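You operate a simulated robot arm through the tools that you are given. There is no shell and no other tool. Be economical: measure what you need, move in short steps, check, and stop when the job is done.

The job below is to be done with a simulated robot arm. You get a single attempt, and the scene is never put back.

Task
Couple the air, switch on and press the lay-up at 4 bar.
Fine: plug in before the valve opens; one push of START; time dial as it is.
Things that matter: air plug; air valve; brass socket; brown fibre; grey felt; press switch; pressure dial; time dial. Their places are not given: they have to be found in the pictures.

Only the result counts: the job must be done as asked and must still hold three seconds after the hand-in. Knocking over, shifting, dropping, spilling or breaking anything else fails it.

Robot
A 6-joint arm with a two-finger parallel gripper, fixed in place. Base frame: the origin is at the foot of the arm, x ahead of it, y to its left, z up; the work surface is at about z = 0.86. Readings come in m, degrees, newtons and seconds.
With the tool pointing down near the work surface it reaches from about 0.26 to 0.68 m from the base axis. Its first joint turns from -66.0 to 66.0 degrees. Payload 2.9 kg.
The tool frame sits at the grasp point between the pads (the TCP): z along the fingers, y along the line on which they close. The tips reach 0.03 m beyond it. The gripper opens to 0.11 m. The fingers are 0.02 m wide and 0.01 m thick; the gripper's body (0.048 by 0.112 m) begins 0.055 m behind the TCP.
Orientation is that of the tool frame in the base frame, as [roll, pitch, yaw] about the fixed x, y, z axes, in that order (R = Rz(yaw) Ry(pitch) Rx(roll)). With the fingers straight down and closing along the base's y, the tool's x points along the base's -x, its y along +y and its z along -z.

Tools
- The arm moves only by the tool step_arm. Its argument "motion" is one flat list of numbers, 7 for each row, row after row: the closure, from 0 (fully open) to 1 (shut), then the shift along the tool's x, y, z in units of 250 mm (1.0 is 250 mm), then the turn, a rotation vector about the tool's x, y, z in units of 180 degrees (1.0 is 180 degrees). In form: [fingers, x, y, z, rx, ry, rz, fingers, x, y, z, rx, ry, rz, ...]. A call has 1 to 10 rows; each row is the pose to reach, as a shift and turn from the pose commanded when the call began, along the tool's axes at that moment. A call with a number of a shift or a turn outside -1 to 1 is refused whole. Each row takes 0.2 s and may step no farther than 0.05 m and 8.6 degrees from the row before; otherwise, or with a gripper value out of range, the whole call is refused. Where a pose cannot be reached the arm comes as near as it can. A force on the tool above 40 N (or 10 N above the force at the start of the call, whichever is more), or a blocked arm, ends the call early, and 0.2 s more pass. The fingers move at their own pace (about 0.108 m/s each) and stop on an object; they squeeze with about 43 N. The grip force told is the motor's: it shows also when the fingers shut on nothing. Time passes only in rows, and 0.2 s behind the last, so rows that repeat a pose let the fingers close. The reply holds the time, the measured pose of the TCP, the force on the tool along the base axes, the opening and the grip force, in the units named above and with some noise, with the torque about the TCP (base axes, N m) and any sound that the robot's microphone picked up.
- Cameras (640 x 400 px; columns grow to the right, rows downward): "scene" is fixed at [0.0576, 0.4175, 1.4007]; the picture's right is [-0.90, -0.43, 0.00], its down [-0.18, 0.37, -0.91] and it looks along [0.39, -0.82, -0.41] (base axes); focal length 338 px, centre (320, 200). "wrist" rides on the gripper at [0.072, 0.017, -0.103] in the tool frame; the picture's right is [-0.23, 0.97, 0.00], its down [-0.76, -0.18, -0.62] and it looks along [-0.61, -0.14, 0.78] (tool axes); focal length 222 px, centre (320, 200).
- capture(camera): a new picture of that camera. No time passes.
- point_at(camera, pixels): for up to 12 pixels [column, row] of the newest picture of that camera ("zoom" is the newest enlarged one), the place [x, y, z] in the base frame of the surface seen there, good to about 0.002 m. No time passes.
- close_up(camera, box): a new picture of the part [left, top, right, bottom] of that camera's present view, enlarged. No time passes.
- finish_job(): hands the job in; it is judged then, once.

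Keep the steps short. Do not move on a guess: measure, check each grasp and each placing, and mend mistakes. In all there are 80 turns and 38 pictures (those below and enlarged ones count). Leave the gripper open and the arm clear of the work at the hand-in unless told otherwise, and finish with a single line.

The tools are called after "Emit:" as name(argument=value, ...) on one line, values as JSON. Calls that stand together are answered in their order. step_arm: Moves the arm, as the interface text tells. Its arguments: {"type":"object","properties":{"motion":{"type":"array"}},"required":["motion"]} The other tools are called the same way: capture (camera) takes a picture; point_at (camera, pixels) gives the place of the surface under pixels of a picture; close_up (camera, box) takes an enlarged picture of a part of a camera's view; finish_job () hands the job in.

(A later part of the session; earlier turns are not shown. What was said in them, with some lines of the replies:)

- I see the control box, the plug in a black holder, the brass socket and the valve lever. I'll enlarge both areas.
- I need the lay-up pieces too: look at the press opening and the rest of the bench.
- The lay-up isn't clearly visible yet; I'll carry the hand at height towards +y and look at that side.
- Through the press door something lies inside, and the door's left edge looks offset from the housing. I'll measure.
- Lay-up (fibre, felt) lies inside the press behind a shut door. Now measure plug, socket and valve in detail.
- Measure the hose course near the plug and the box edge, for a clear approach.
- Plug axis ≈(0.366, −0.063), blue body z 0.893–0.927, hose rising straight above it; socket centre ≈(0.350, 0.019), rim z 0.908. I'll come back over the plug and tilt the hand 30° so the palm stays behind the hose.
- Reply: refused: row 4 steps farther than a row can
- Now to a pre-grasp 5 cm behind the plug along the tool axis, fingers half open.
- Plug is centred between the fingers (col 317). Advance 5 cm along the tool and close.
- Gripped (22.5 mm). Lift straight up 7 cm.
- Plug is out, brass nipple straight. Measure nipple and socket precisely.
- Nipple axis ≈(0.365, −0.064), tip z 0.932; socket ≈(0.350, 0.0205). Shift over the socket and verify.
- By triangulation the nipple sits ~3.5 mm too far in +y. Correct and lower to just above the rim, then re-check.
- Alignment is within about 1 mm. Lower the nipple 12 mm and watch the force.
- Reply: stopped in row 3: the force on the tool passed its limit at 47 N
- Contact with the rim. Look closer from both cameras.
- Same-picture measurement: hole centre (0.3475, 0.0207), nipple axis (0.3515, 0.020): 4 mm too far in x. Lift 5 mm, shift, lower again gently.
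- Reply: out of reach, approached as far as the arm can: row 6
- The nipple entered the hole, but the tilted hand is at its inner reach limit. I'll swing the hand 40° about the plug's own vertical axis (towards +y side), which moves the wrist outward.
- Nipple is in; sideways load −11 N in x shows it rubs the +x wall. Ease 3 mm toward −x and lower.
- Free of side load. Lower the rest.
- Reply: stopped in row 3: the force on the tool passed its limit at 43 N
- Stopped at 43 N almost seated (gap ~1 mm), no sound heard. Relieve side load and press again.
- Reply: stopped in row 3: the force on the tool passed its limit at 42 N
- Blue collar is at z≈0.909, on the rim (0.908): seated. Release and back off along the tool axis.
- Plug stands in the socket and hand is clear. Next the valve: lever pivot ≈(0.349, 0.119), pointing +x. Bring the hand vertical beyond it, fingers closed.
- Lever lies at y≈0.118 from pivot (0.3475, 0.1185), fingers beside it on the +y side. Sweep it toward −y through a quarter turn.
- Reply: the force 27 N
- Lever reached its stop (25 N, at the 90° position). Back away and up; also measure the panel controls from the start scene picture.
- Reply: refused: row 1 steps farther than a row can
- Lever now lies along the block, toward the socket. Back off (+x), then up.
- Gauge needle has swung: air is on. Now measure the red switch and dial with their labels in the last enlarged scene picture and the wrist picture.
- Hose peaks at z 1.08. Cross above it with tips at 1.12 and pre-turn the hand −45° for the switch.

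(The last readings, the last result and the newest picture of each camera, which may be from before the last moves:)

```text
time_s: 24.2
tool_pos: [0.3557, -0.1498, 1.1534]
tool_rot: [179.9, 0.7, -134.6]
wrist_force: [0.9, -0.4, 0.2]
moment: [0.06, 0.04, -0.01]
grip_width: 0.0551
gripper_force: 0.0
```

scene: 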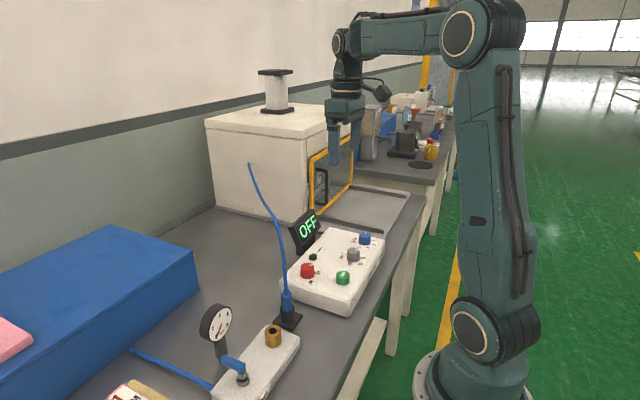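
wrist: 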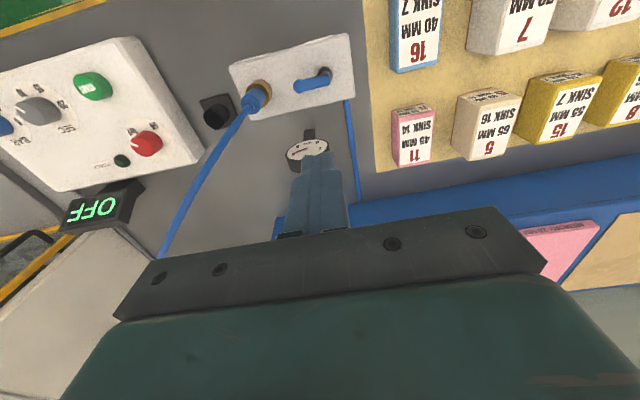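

Lower over the switch (0.3705, −0.1675), TCP to z≈0.938.

Emit:
step_arm(motion=[0.5, 0.008, -0.092, 0.15, 0, 0, 0, 0.5, 0.008, -0.092, 0.33, 0, 0, 0, 0.5, 0.008, -0.092, 0.5, 0, 0, 0, 0.5, 0.008, -0.092, 0.67, 0, 0, 0, 0.5, 0.008, -0.092, 0.78, 0, 0, 0, 0.5, 0.008, -0.092, 0.862, 0, 0, 0])

Emit:
capture(camera="wrist")

```text
time_s: 25.6
tool_pos: [0.3745, -0.1633, 0.9389]
tool_rot: [180.0, 0.6, -134.6]
wrist_force: [-0.3, -0.4, 1.3]
moment: [0.0, -0.01, -0.01]
grip_width: 0.0549
gripper_force: 0.1
```

```text
3 pictures are left
```

wrist: 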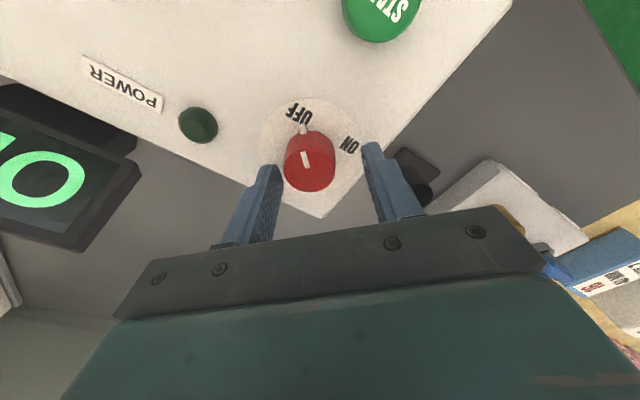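

Emit:
point_at(camera="wrist", pixels=[[306, 158], [310, 175], [290, 168], [330, 165], [309, 187], [310, 140], [286, 160], [332, 158], [303, 130], [299, 115], [349, 144], [305, 150]])

```text
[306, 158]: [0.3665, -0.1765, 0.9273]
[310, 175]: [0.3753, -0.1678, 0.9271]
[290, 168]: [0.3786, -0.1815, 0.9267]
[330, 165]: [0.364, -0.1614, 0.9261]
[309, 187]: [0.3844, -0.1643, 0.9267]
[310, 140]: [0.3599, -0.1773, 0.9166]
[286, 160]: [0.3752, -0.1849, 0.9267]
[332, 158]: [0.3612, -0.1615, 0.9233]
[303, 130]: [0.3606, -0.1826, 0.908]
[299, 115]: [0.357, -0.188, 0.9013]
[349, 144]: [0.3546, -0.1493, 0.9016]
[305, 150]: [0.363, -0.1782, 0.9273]
```

Knob centre (0.3715, −0.170); correct by 7 mm, close on it.

Emit:
step_arm(motion=[0.5, 0.014, -0.005, 0, 0, 0, 0, 0.5, 0.027, -0.0105, 0.008, 0, 0, 0, 0.5, 0.027, -0.0105, 0.012, 0, 0, 0, 1, 0.027, -0.0105, 0.012, 0, 0, 0, 1, 0.027, -0.0105, 0.012, 0, 0, 0, 1, 0.027, -0.0105, 0.012, 0, 0, 0])

```text
time_s: 27.1
tool_pos: [0.3728, -0.1721, 0.9339]
tool_rot: [-179.5, 0.6, -134.8]
wrist_force: [17.8, -20.5, -11.4]
moment: [-0.7, -0.11, -0.05]
grip_width: 0.0336
gripper_force: 45.3
```

Gripped, but with 27 N side load along the closing axis: the knob sits further to −y_tool. Re-centre by 3 mm.

Emit:
step_arm(motion=[1, 0, -0.006, 0, 0, 0, 0, 1, 0, -0.012, 0, 0, 0, 0, 1, 0, -0.012, 0, 0, 0, 0])

```text
time_s: 27.9
tool_pos: [0.3723, -0.1724, 0.9331]
tool_rot: [180.0, 0.7, -134.5]
wrist_force: [0.4, -9.7, 20.4]
moment: [-0.1, -0.25, -0.17]
grip_width: 0.0331
gripper_force: 44.6
```

Emit:
step_arm(motion=[1, 0, 0, -0.012, 0, 0, 0, 1, 0, 0, -0.012, 0, 0, 0])

```text
time_s: 28.4
tool_pos: [0.3729, -0.1713, 0.9338]
tool_rot: [179.8, 0.6, -134.6]
wrist_force: [15.4, -14.0, -29.4]
moment: [-0.45, -0.33, -0.03]
grip_width: 0.0337
gripper_force: 45.2
```

Open, re-seat a little higher and 2 mm along −y_tool, then re-close.

Emit:
step_arm(motion=[0.5, 0, 0, -0.005, 0, 0, 0, 0.5, 0, -0.008, -0.006, 0, 0, 0, 0.5, 0, -0.008, -0.006, 0, 0, 0])

Emit:
step_arm(motion=[0.7, 0, 0, 0, 0, 0, 0, 1, 0, 0, 0, 0, 0, 0, 1, 0, 0, 0, 0, 0, 0, 1, 0, 0, 0, 0, 0, 0])

```text
time_s: 29.2
tool_pos: [0.375, -0.1727, 0.9357]
tool_rot: [179.9, 0.6, -134.6]
wrist_force: [0.1, 0.4, 0.7]
moment: [0.01, 0.0, 0.03]
grip_width: 0.0551
gripper_force: 0.0
```

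```text
time_s: 30.2
tool_pos: [0.3743, -0.1717, 0.9377]
tool_rot: [179.7, 0.5, -134.5]
wrist_force: [-8.1, 10.0, 4.2]
moment: [0.34, 0.31, 0.02]
grip_width: 0.0329
gripper_force: 44.8
```

Balanced grip. Turn the switch clockwise from above (+z_tool), 85° first.

Emit:
step_arm(motion=[1, 0, 0.003, 0, 0, 0, 0.047, 1, 0, 0.003, 0, 0, 0, 0.094, 1, 0, 0.003, 0, 0, 0, 0.141, 1, 0, 0.003, 0, 0, 0, 0.188, 1, 0, 0.003, 0, 0, 0, 0.235, 1, 0, 0.003, 0, 0, 0, 0.282, 1, 0, 0.003, 0, 0, 0, 0.329, 1, 0, 0.003, 0, 0, 0, 0.376, 1, 0, 0.003, 0, 0, 0, 0.423, 1, 0, 0.003, 0, 0, 0, 0.47])

```text
time_s: 32.5
tool_pos: [0.3748, -0.1697, 0.9374]
tool_rot: [179.0, -0.3, 140.9]
wrist_force: [-3.8, 30.0, -1.7]
moment: [0.27, -0.39, 0.04]
grip_width: 0.033
gripper_force: 45.0
```

Emit:
step_arm(motion=[1, 0.008, 0.009, 0, 0, 0, 0.03, 1, 0.008, 0.009, 0, 0, 0, 0.06, 1, 0.008, 0.009, 0, 0, 0, 0.06])

```text
time_s: 33.2
tool_pos: [0.375, -0.1703, 0.9372]
tool_rot: [179.4, 0.1, 129.9]
wrist_force: [3.0, 6.8, -9.9]
moment: [0.01, -0.38, 0.29]
grip_width: 0.0328
gripper_force: 44.8
```

Moment 0.29 N m: it reached its stop at about 95°. Release and rise.

Emit:
step_arm(motion=[0.5, 0, 0, 0, 0, 0, 0, 0.5, 0, 0, 0, 0, 0, 0, 0.5, 0, 0, -0.12, 0, 0, 0, 0.5, 0, 0, -0.28, 0, 0, -0.045, 0.5, 0, 0, -0.4, 0, 0, -0.09, 0.5, 0, 0, -0.4, 0, 0, -0.135, 0.5, 0, 0, -0.4, 0, 0, -0.18, 0.5, 0, 0, -0.4, 0, 0, -0.225, 0.5, 0, 0, -0.4, 0, 0, -0.277])

```text
refused: row 9 steps farther than a row can; nothing moved
```

Emit:
step_arm(motion=[0.5, 0, 0, 0, 0, 0, 0, 0.5, 0, 0, 0, 0, 0, 0, 0.5, 0, 0, -0.12, 0, 0, 0, 0.5, 0, 0, -0.28, 0, 0, -0.045, 0.5, 0, 0, -0.4, 0, 0, -0.09, 0.5, 0, 0, -0.4, 0, 0, -0.135, 0.5, 0, 0, -0.4, 0, 0, -0.18, 0.5, 0, 0, -0.4, 0, 0, -0.225, 0.5, 0, 0, -0.4, 0, 0, -0.265, 0.5, 0, 0, -0.4, 0, 0, -0.28])

```text
time_s: 35.5
tool_pos: [0.3733, -0.1717, 1.0372]
tool_rot: [179.5, 0.3, -179.5]
wrist_force: [0.5, -0.2, 0.2]
moment: [-0.02, 0.01, 0.02]
grip_width: 0.055
gripper_force: 0.1
```

Move over the pressure dial and look (display and labels).

Emit:
step_arm(motion=[0.5, 0.062, -0.154, 0, 0, 0, 0, 0.5, 0.123, -0.307, 0, 0, 0, 0, 0.5, 0.185, -0.461, 0, 0, 0, 0, 0.5, 0.246, -0.614, 0, 0, 0, 0, 0.5, 0.308, -0.768, 0, 0, 0, 0, 0.5, 0.308, -0.768, 0, 0, 0, 0])

Emit:
capture(camera="wrist")

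```text
time_s: 36.9
tool_pos: [0.2979, -0.3617, 1.0348]
tool_rot: [179.5, 0.5, -179.6]
wrist_force: [-1.2, 0.0, -0.1]
moment: [0.02, 0.05, 0.0]
grip_width: 0.0551
gripper_force: 0.0
```

```text
2 pictures are left
```

wrist: 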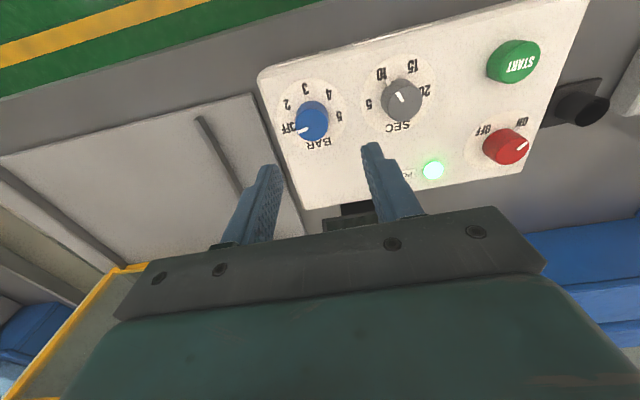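

Power lamp is lit, switch at ON. Measure the dial, its marker and labels.

Emit:
point_at(camera="wrist", pixels=[[287, 105], [305, 88], [329, 95], [339, 115], [288, 128], [320, 144], [301, 131], [308, 126], [297, 125], [327, 116], [315, 138], [308, 105]])

Emit:
point_at(camera="wrist", pixels=[[313, 124], [316, 126], [303, 113], [322, 132], [326, 124], [305, 137], [400, 95], [404, 101], [397, 90], [515, 62], [510, 68], [520, 55]])

```text
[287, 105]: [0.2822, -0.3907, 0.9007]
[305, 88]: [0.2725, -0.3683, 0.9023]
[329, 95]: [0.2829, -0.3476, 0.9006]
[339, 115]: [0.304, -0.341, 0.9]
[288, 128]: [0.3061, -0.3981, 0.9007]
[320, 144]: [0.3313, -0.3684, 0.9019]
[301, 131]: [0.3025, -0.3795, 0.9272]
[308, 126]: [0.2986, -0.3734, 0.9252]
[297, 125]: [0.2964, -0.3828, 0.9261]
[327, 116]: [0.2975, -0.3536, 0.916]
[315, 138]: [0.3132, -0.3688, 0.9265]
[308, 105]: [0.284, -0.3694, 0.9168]
```

```text
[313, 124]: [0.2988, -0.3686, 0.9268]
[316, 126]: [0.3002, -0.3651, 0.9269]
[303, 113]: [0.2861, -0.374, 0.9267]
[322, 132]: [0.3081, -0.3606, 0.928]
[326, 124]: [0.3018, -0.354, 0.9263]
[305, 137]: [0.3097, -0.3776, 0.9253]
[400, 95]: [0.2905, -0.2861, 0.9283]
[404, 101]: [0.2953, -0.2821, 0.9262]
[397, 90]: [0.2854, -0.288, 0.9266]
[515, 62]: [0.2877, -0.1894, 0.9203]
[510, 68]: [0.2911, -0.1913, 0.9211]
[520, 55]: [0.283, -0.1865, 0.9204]
```

Labels fit a circle centred (0.3005, −0.369), spaced 50°; marker at OFF. OFF→4 is 150° clockwise. Pre-turn the hand −75°.

Emit:
step_arm(motion=[0.5, -0.01, -0.028, 0, 0, 0, -0.0463, 0.5, -0.01, -0.028, 0, 0, 0, -0.0926, 0.5, -0.01, -0.028, 0, 0, 0, -0.1389, 0.5, -0.01, -0.028, 0, 0, 0, -0.1852, 0.5, -0.01, -0.028, 0, 0, 0, -0.2315, 0.5, -0.01, -0.028, 0, 0, 0, -0.2778, 0.5, -0.01, -0.028, 0, 0, 0, -0.3241, 0.5, -0.01, -0.028, 0, 0, 0, -0.3704, 0.5, -0.01, -0.028, 0, 0, 0, -0.4167, 0.5, -0.01, -0.028, 0, 0, 0, -0.4167])

```text
time_s: 39.0
tool_pos: [0.2997, -0.3692, 1.0354]
tool_rot: [-179.8, 0.6, -104.5]
wrist_force: [-0.4, 0.3, 0.6]
moment: [0.01, -0.03, 0.01]
grip_width: 0.055
gripper_force: 0.1
```

Well centred. Descend to z≈0.938 and close.

Emit:
step_arm(motion=[0.5, 0, 0, 0.15, 0, 0, 0, 0.5, 0, 0, 0.3, 0, 0, 0, 0.5, 0, 0, 0.388, 0, 0, 0, 0.5, 0, 0, 0.388, 0, 0, 0, 1, 0, 0, 0.388, 0, 0, 0, 1, 0, 0, 0.388, 0, 0, 0, 1, 0, 0, 0.388, 0, 0, 0])

```text
time_s: 40.6
tool_pos: [0.301, -0.3681, 0.9373]
tool_rot: [-179.6, 0.5, -104.5]
wrist_force: [15.7, -5.6, -8.3]
moment: [-0.66, -0.5, 0.01]
grip_width: 0.0329
gripper_force: 44.9
```

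Gripped. Trim 1.5 mm and turn the first 75°.

Emit:
step_arm(motion=[1, 0, -0.006, 0, 0, 0, 0.0, 1, 0, -0.006, 0, 0, 0, 0.0463, 1, 0, -0.006, 0, 0, 0, 0.0926, 1, 0, -0.006, 0, 0, 0, 0.1389, 1, 0, -0.006, 0, 0, 0, 0.1852, 1, 0, -0.006, 0, 0, 0, 0.2315, 1, 0, -0.006, 0, 0, 0, 0.2778, 1, 0, -0.006, 0, 0, 0, 0.3241, 1, 0, -0.006, 0, 0, 0, 0.3704, 1, 0, -0.006, 0, 0, 0, 0.4167])

```text
time_s: 42.9
tool_pos: [0.3019, -0.3706, 0.9378]
tool_rot: [179.6, 0.3, -179.9]
wrist_force: [1.0, -6.1, 1.2]
moment: [-0.36, -1.14, 0.07]
grip_width: 0.0326
gripper_force: 44.9
```

Emit:
step_arm(motion=[1, 0, 0, 0, 0, 0, 0.0463, 1, 0, 0, 0, 0, 0, 0.0926, 1, 0, 0, 0, 0, 0, 0.1389, 1, 0, 0, 0, 0, 0, 0.1852, 1, 0, 0, 0, 0, 0, 0.2315, 1, 0, 0, 0, 0, 0, 0.2778, 1, 0, 0, 0, 0, 0, 0.3241, 1, 0, 0, 0, 0, 0, 0.3704, 1, 0, 0, 0, 0, 0, 0.4167, 1, 0, 0, 0, 0, 0, 0.4167])

```text
time_s: 45.0
tool_pos: [0.3014, -0.3723, 0.9365]
tool_rot: [179.8, -0.2, 104.8]
wrist_force: [-14.4, -26.3, -14.0]
moment: [-1.33, 0.25, 0.03]
grip_width: 0.0325
gripper_force: 44.5
```

Turned 150°. Release, rise and turn the hand back.

Emit:
step_arm(motion=[0.5, 0, 0, 0, 0, 0, 0, 0.5, 0, 0, 0, 0, 0, 0, 0.5, 0, 0, -0.12, 0, 0, 0, 0.5, 0, 0, -0.28, 0, 0, -0.0463, 0.5, 0, 0, -0.44, 0, 0, -0.0926, 0.5, 0, 0, -0.6, 0, 0, -0.1389, 0.5, 0, 0, -0.7, 0, 0, -0.1852, 0.5, 0, 0, -0.7, 0, 0, -0.2315, 0.5, 0, 0, -0.7, 0, 0, -0.2778])

Emit:
step_arm(motion=[1, 0, 0, 0, 0, 0, -0.0463, 1, 0, 0, 0, 0, 0, -0.0926, 1, 0, 0, 0, 0, 0, -0.139])

```text
time_s: 47.0
tool_pos: [0.3004, -0.3707, 1.1135]
tool_rot: [179.5, 0.1, 155.5]
wrist_force: [1.1, 0.0, 0.1]
moment: [0.02, 0.01, 0.03]
grip_width: 0.055
gripper_force: 0.2
```

```text
time_s: 47.9
tool_pos: [0.3019, -0.3709, 1.1128]
tool_rot: [179.5, 0.5, -179.5]
wrist_force: [-0.8, 0.1, 0.0]
moment: [0.0, 0.02, 0.01]
grip_width: 0.0
gripper_force: 37.5
```

Go to the first viewing pose and check display, dials and switch in one enlarged picture.

Emit:
step_arm(motion=[1, -0.025, 0.106, -0.09, 0, 0, 0, 1, -0.05, 0.212, -0.18, 0, 0, 0, 1, -0.075, 0.318, -0.27, 0, 0, 0, 1, -0.1, 0.424, -0.36, 0, 0, 0])

Emit:
close_up(camera="wrist", box=[210, 0, 420, 200])

```text
time_s: 48.9
tool_pos: [0.3265, -0.2671, 1.2041]
tool_rot: [179.4, 0.3, -179.5]
wrist_force: [1.2, 0.3, -0.3]
moment: [0.05, 0.01, 0.0]
grip_width: 0.0
gripper_force: 37.6
```

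```text
2.00 times, centred on (315, 100) of wrist
```

zoom: 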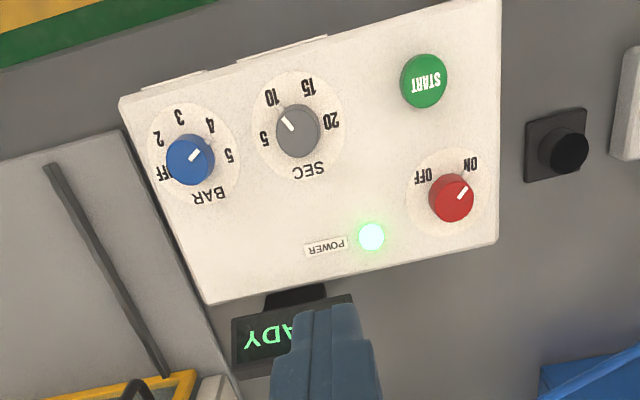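

Display READY, marker on 4, time dial unchanged. Check the marker angle and the START centre numerically.

Emit:
point_at(camera="zoom", pixels=[[198, 151], [190, 159], [206, 141], [211, 125], [178, 117], [423, 82], [408, 82], [440, 82], [422, 64], [423, 100], [165, 160], [214, 158]])

```text
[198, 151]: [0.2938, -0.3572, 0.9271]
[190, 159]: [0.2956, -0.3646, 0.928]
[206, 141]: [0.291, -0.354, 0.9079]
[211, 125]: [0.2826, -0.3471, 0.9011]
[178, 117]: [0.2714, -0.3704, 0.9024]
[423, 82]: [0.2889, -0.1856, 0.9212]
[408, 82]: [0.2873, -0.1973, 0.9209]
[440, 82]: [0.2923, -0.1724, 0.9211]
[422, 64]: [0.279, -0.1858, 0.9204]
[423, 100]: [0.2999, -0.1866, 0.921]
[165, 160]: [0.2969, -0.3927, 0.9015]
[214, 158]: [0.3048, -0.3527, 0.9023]
```

The marker may be some degrees past 4; I'll spend the last picture on the dial from here.

Emit:
close_up(camera="wrist", box=[220, 48, 284, 88])

```text
10.00 times, centred on (252, 68) of wrist
```

zoom: 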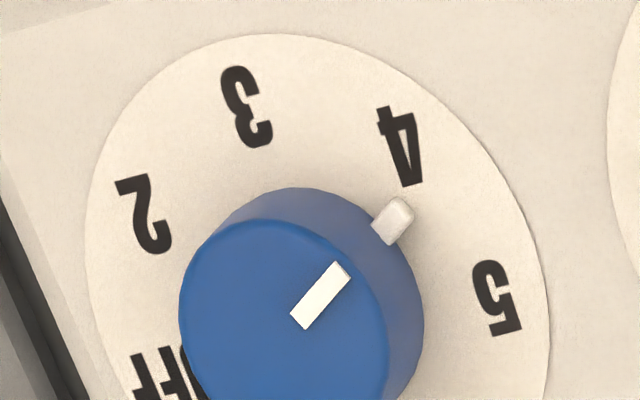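

The enlarged picture shows the marker ~12° past 4 (62° vs 50° from "3"). It probably slipped under side load at release. I'll regrip with minimal side load and turn back 12°.

Emit:
step_arm(motion=[0.5, 0.02, -0.1, 0.1, 0, 0, 0, 0.5, 0.04, -0.2, 0.25, 0, 0, 0, 0.5, 0.06, -0.3, 0.4, 0, 0, 0, 0.5, 0.08, -0.414, 0.55, 0, 0, 0, 0.5, 0.1, -0.414, 0.7, 0, 0, 0, 0.5, 0.1, -0.414, 0.82, 0, 0, 0, 0.5, 0.1, -0.414, 0.82, 0, 0, 0])

```text
time_s: 50.5
tool_pos: [0.3002, -0.3677, 1.0]
tool_rot: [179.5, 0.4, -179.6]
wrist_force: [1.0, 0.9, -0.1]
moment: [0.01, 0.0, 0.01]
grip_width: 0.0552
gripper_force: 0.0
```

Emit:
step_arm(motion=[0.5, -0.002, -0.005, 0.1, 0, 0, 0, 0.5, -0.002, -0.005, 0.2, 0, 0, 0, 0.5, -0.002, -0.005, 0.248, 0, 0, 0, 0.66, -0.002, -0.005, 0.248, 0, 0, 0, 0.66, -0.002, -0.005, 0.248, 0, 0, 0])

```text
time_s: 51.6
tool_pos: [0.3026, -0.3694, 0.9385]
tool_rot: [179.6, 0.3, -179.6]
wrist_force: [0.5, -0.7, -1.6]
moment: [-0.03, 0.01, 0.02]
grip_width: 0.0374
gripper_force: 0.1
```

No contact at 37 mm opening. Close a little more to sense centring.

Emit:
step_arm(motion=[0.685, 0, 0, 0, 0, 0, 0, 0.685, 0, 0, 0, 0, 0, 0])

```text
time_s: 52.2
tool_pos: [0.3019, -0.3688, 0.9378]
tool_rot: [179.4, 0.3, -179.7]
wrist_force: [-0.5, -2.7, -1.1]
moment: [-0.07, -0.01, -0.01]
grip_width: 0.0359
gripper_force: 0.9
```

Light contact on the +y finger; shift −1.2 mm in y and close.

Emit:
step_arm(motion=[0.66, 0, -0.005, 0, 0, 0, 0, 0.685, 0, -0.005, 0, 0, 0, 0, 0.72, 0, -0.005, 0, 0, 0, 0, 0.76, 0, -0.005, 0, 0, 0, 0, 0.76, 0, -0.005, 0, 0, 0, 0])

```text
time_s: 53.5
tool_pos: [0.3019, -0.3703, 0.9373]
tool_rot: [179.6, 0.3, -179.7]
wrist_force: [-1.2, -12.0, -1.5]
moment: [-0.37, -0.01, -0.01]
grip_width: 0.0326
gripper_force: 44.6
```

Side load −12 N in y only; trim 1 mm more and turn back 12° (counter-clockwise).

Emit:
step_arm(motion=[0.8, 0, -0.005, 0, 0, 0, 0, 0.8, 0, -0.005, 0, 0, 0, -0.022, 0.8, 0, -0.005, 0, 0, 0, -0.044, 0.8, 0, -0.005, 0, 0, 0, -0.067, 0.8, 0, -0.005, 0, 0, 0, -0.067])

```text
time_s: 54.6
tool_pos: [0.302, -0.3705, 0.9368]
tool_rot: [179.5, 0.5, -167.4]
wrist_force: [-6.2, 11.0, 29.1]
moment: [0.27, 0.83, -0.01]
grip_width: 0.033
gripper_force: 44.9
```

Null the remaining loads before releasing.

Emit:
step_arm(motion=[0.8, 0.0015, 0.0044, -0.005, 0, 0, 0, 0.8, 0.0015, 0.0044, -0.005, 0, 0, 0])

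```text
time_s: 55.2
tool_pos: [0.3014, -0.3698, 0.9374]
tool_rot: [179.7, 0.6, -167.5]
wrist_force: [2.7, 6.8, 17.1]
moment: [0.16, 0.11, 0.01]
grip_width: 0.0325
gripper_force: 45.1
```

Loads are small and tangential nearly nil. Open slowly, then rise.

Emit:
step_arm(motion=[0.72, 0, 0, -0.003, 0, 0, 0, 0.7, 0, 0, -0.003, 0, 0, 0, 0.66, 0, 0, -0.003, 0, 0, 0, 0.5, 0, 0, -0.003, 0, 0, 0, 0.5, 0, 0, -0.003, 0, 0, 0, 0.5, 0, 0, -0.15, 0, 0, 0, 0.5, 0, 0, -0.3, 0, 0, 0, 0.5, 0, 0, -0.45, 0, 0, 0.033, 1, 0, 0, -0.45, 0, 0, 0.067, 1, 0, 0, -0.45, 0, 0, 0.067])

```text
time_s: 57.5
tool_pos: [0.2991, -0.3727, 1.0502]
tool_rot: [179.6, 0.4, -179.8]
wrist_force: [-1.1, -1.0, 0.5]
moment: [0.02, -0.01, -0.03]
grip_width: 0.0
gripper_force: 37.9
```

Next START: centre (0.2895, −0.185), top z 0.921. Move closed fingers above it, tips 14 mm clear.

Emit:
step_arm(motion=[1, 0.01, 0.15, 0, 0, 0, 0, 1, 0.02, 0.3, 0, 0, 0, 0, 1, 0.03, 0.45, 0, 0, 0, 0, 1, 0.038, 0.6, 0, 0, 0, 0, 1, 0.038, 0.751, 0, 0, 0, 0, 1, 0.038, 0.751, 0.17, 0, 0, 0, 1, 0.038, 0.751, 0.34, 0, 0, 0, 1, 0.038, 0.751, 0.34, 0, 0, 0])

```text
time_s: 59.2
tool_pos: [0.2909, -0.181, 0.9641]
tool_rot: [179.5, 0.4, -179.5]
wrist_force: [0.0, -0.3, -0.4]
moment: [-0.03, 0.0, 0.0]
grip_width: 0.0001
gripper_force: 37.6
```

Emit:
step_arm(motion=[1, 0.004, -0.01, 0.02, 0, 0, 0, 1, 0.004, -0.01, 0.045, 0, 0, 0, 1, 0.004, -0.01, 0.058, 0, 0, 0, 1, 0.004, -0.01, 0.068, 0, 0, 0, 1, 0.004, -0.01, 0.078, 0, 0, 0])

```text
time_s: 60.5
tool_pos: [0.2909, -0.1846, 0.9462]
tool_rot: [179.4, 0.4, -179.6]
wrist_force: [-0.5, -1.0, 1.8]
moment: [-0.05, 0.08, -0.01]
grip_width: 0.0002
gripper_force: 38.0
```

Light contact (1.8 N, moment 0.08), no sound. Press on without lifting.

Emit:
step_arm(motion=[1, 0, 0, 0.006, 0, 0, 0, 1, 0, 0, 0.012, 0, 0, 0, 1, 0, 0, 0.018, 0, 0, 0])

```text
time_s: 61.2
tool_pos: [0.2916, -0.1849, 0.9441]
tool_rot: [179.5, 0.4, -179.6]
wrist_force: [0.4, -1.4, 3.1]
moment: [-0.02, -0.04, 0.0]
grip_width: 0.0
gripper_force: 38.1
```

Emit:
step_arm(motion=[1, 0, 0, 0.008, 0, 0, 0, 1, 0, 0, 0.016, 0, 0, 0, 1, 0, 0, 0.024, 0, 0, 0])

```text
time_s: 62.0
tool_pos: [0.2899, -0.1839, 0.9356]
tool_rot: [179.5, 0.4, -179.7]
wrist_force: [-0.7, 2.0, 12.0]
moment: [0.06, 0.1, 0.0]
grip_width: 0.0
gripper_force: 37.9
heard: click
```

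Click heard: START pushed once. Retract straight up and open.

Emit:
step_arm(motion=[1, 0, 0, -0.1, 0, 0, 0, 1, 0, 0, -0.25, 0, 0, 0, 1, 0, 0, -0.4, 0, 0, 0, 0.5, 0, 0, -0.55, 0, 0, 0, 0, 0, 0, -0.7, 0, 0, 0, 0, 0, 0, -0.85, 0, 0, 0, 0, 0, 0, -1, 0, 0, 0, 0, 0, 0, -1, 0, 0, 0, 0, 0, 0, -1, 0, 0, 0, 0, 0, 0, -1, 0, 0, 0])

```text
time_s: 64.2
tool_pos: [0.2907, -0.1867, 1.1864]
tool_rot: [179.5, 0.5, -179.6]
wrist_force: [0.2, 0.5, -0.3]
moment: [0.04, 0.02, 0.0]
grip_width: 0.1099
gripper_force: 0.0
```

Arm clear, gripper open. Wait out the 10 s cycle, listening.

Emit:
step_arm(motion=[0, 0, 0, 0, 0, 0, 0, 0, 0, 0, 0, 0, 0, 0, 0, 0, 0, 0, 0, 0, 0, 0, 0, 0, 0, 0, 0, 0, 0, 0, 0, 0, 0, 0, 0, 0, 0, 0, 0, 0, 0, 0, 0, 0, 0, 0, 0, 0, 0, 0, 0, 0, 0, 0, 0, 0, 0, 0, 0, 0, 0, 0, 0, 0, 0, 0, 0, 0, 0, 0])

Emit:
step_arm(motion=[0, 0, 0, 0, 0, 0, 0, 0, 0, 0, 0, 0, 0, 0, 0, 0, 0, 0, 0, 0, 0, 0, 0, 0, 0, 0, 0, 0, 0, 0, 0, 0, 0, 0, 0, 0, 0, 0, 0, 0, 0, 0, 0, 0, 0, 0, 0, 0, 0, 0, 0, 0, 0, 0, 0, 0, 0, 0, 0, 0, 0, 0, 0, 0, 0, 0, 0, 0, 0, 0])

Emit:
step_arm(motion=[0, 0, 0, 0, 0, 0, 0, 0, 0, 0, 0, 0, 0, 0, 0, 0, 0, 0, 0, 0, 0, 0, 0, 0, 0, 0, 0, 0, 0, 0, 0, 0, 0, 0, 0, 0, 0, 0, 0, 0, 0, 0, 0, 0, 0, 0, 0, 0, 0, 0, 0, 0, 0, 0, 0, 0, 0, 0, 0, 0, 0, 0, 0, 0, 0, 0, 0, 0, 0, 0])

Emit:
step_arm(motion=[0, 0, 0, 0, 0, 0, 0, 0, 0, 0, 0, 0, 0, 0, 0, 0, 0, 0, 0, 0, 0, 0, 0, 0, 0, 0, 0, 0, 0, 0, 0, 0, 0, 0, 0, 0, 0, 0, 0, 0, 0, 0, 0, 0, 0, 0, 0, 0, 0, 0, 0, 0, 0, 0, 0, 0, 0, 0, 0, 0, 0, 0, 0, 0, 0, 0, 0, 0, 0, 0])

Emit:
step_arm(motion=[0, 0, 0, 0, 0, 0, 0, 0, 0, 0, 0, 0, 0, 0, 0, 0, 0, 0, 0, 0, 0, 0, 0, 0, 0, 0, 0, 0, 0, 0, 0, 0, 0, 0, 0, 0, 0, 0, 0, 0, 0, 0, 0, 0, 0, 0, 0, 0, 0, 0, 0, 0, 0, 0, 0, 0, 0, 0, 0, 0, 0, 0, 0, 0, 0, 0, 0, 0, 0, 0])

Emit:
step_arm(motion=[0, 0, 0, 0, 0, 0, 0, 0, 0, 0, 0, 0, 0, 0, 0, 0, 0, 0, 0, 0, 0, 0, 0, 0, 0, 0, 0, 0, 0, 0, 0, 0, 0, 0, 0, 0, 0, 0, 0, 0, 0, 0, 0, 0, 0, 0, 0, 0, 0, 0, 0, 0, 0, 0, 0, 0, 0, 0, 0, 0, 0, 0, 0, 0, 0, 0, 0, 0, 0, 0])

```text
time_s: 66.5
tool_pos: [0.2903, -0.1876, 1.1869]
tool_rot: [179.5, 0.4, -179.6]
wrist_force: [-0.2, -1.3, -0.5]
moment: [0.03, 0.03, 0.01]
grip_width: 0.11
gripper_force: 0.0
```

```text
time_s: 68.7
tool_pos: [0.2902, -0.1864, 1.188]
tool_rot: [179.4, 0.3, -179.6]
wrist_force: [0.1, 0.0, 0.0]
moment: [0.0, -0.01, 0.01]
grip_width: 0.1099
gripper_force: 0.0
```

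```text
time_s: 70.8
tool_pos: [0.289, -0.1865, 1.1866]
tool_rot: [179.5, 0.4, -179.6]
wrist_force: [0.1, -0.1, 0.5]
moment: [0.02, 0.04, -0.02]
grip_width: 0.1099
gripper_force: 0.0
```

```text
time_s: 73.0
tool_pos: [0.2896, -0.1867, 1.1869]
tool_rot: [179.4, 0.4, -179.6]
wrist_force: [-0.3, -1.0, -1.0]
moment: [0.0, 0.01, 0.01]
grip_width: 0.1099
gripper_force: 0.1
```

```text
time_s: 75.2
tool_pos: [0.2895, -0.1866, 1.187]
tool_rot: [179.4, 0.5, -179.7]
wrist_force: [-1.1, 0.3, 0.2]
moment: [0.02, 0.02, -0.06]
grip_width: 0.1102
gripper_force: 0.0
```

```text
time_s: 77.5
tool_pos: [0.2898, -0.1874, 1.187]
tool_rot: [179.6, 0.4, -179.6]
wrist_force: [0.3, 1.0, 0.4]
moment: [-0.01, 0.03, -0.04]
grip_width: 0.1099
gripper_force: 0.0
```

More than 15 s have passed since START, with the arm clear and the gripper open. Handing in.

Emit:
finish_job()

```text
The job is handed in.
```

Job handed in: plug seated before the valve was opened, switch on, time dial untouched, START pushed once (click heard) and about 15 s waited; the pressure dial was turned back about 12° to 4 bar after overshooting, but I had no pictures left to confirm that setting or the pressing itself.
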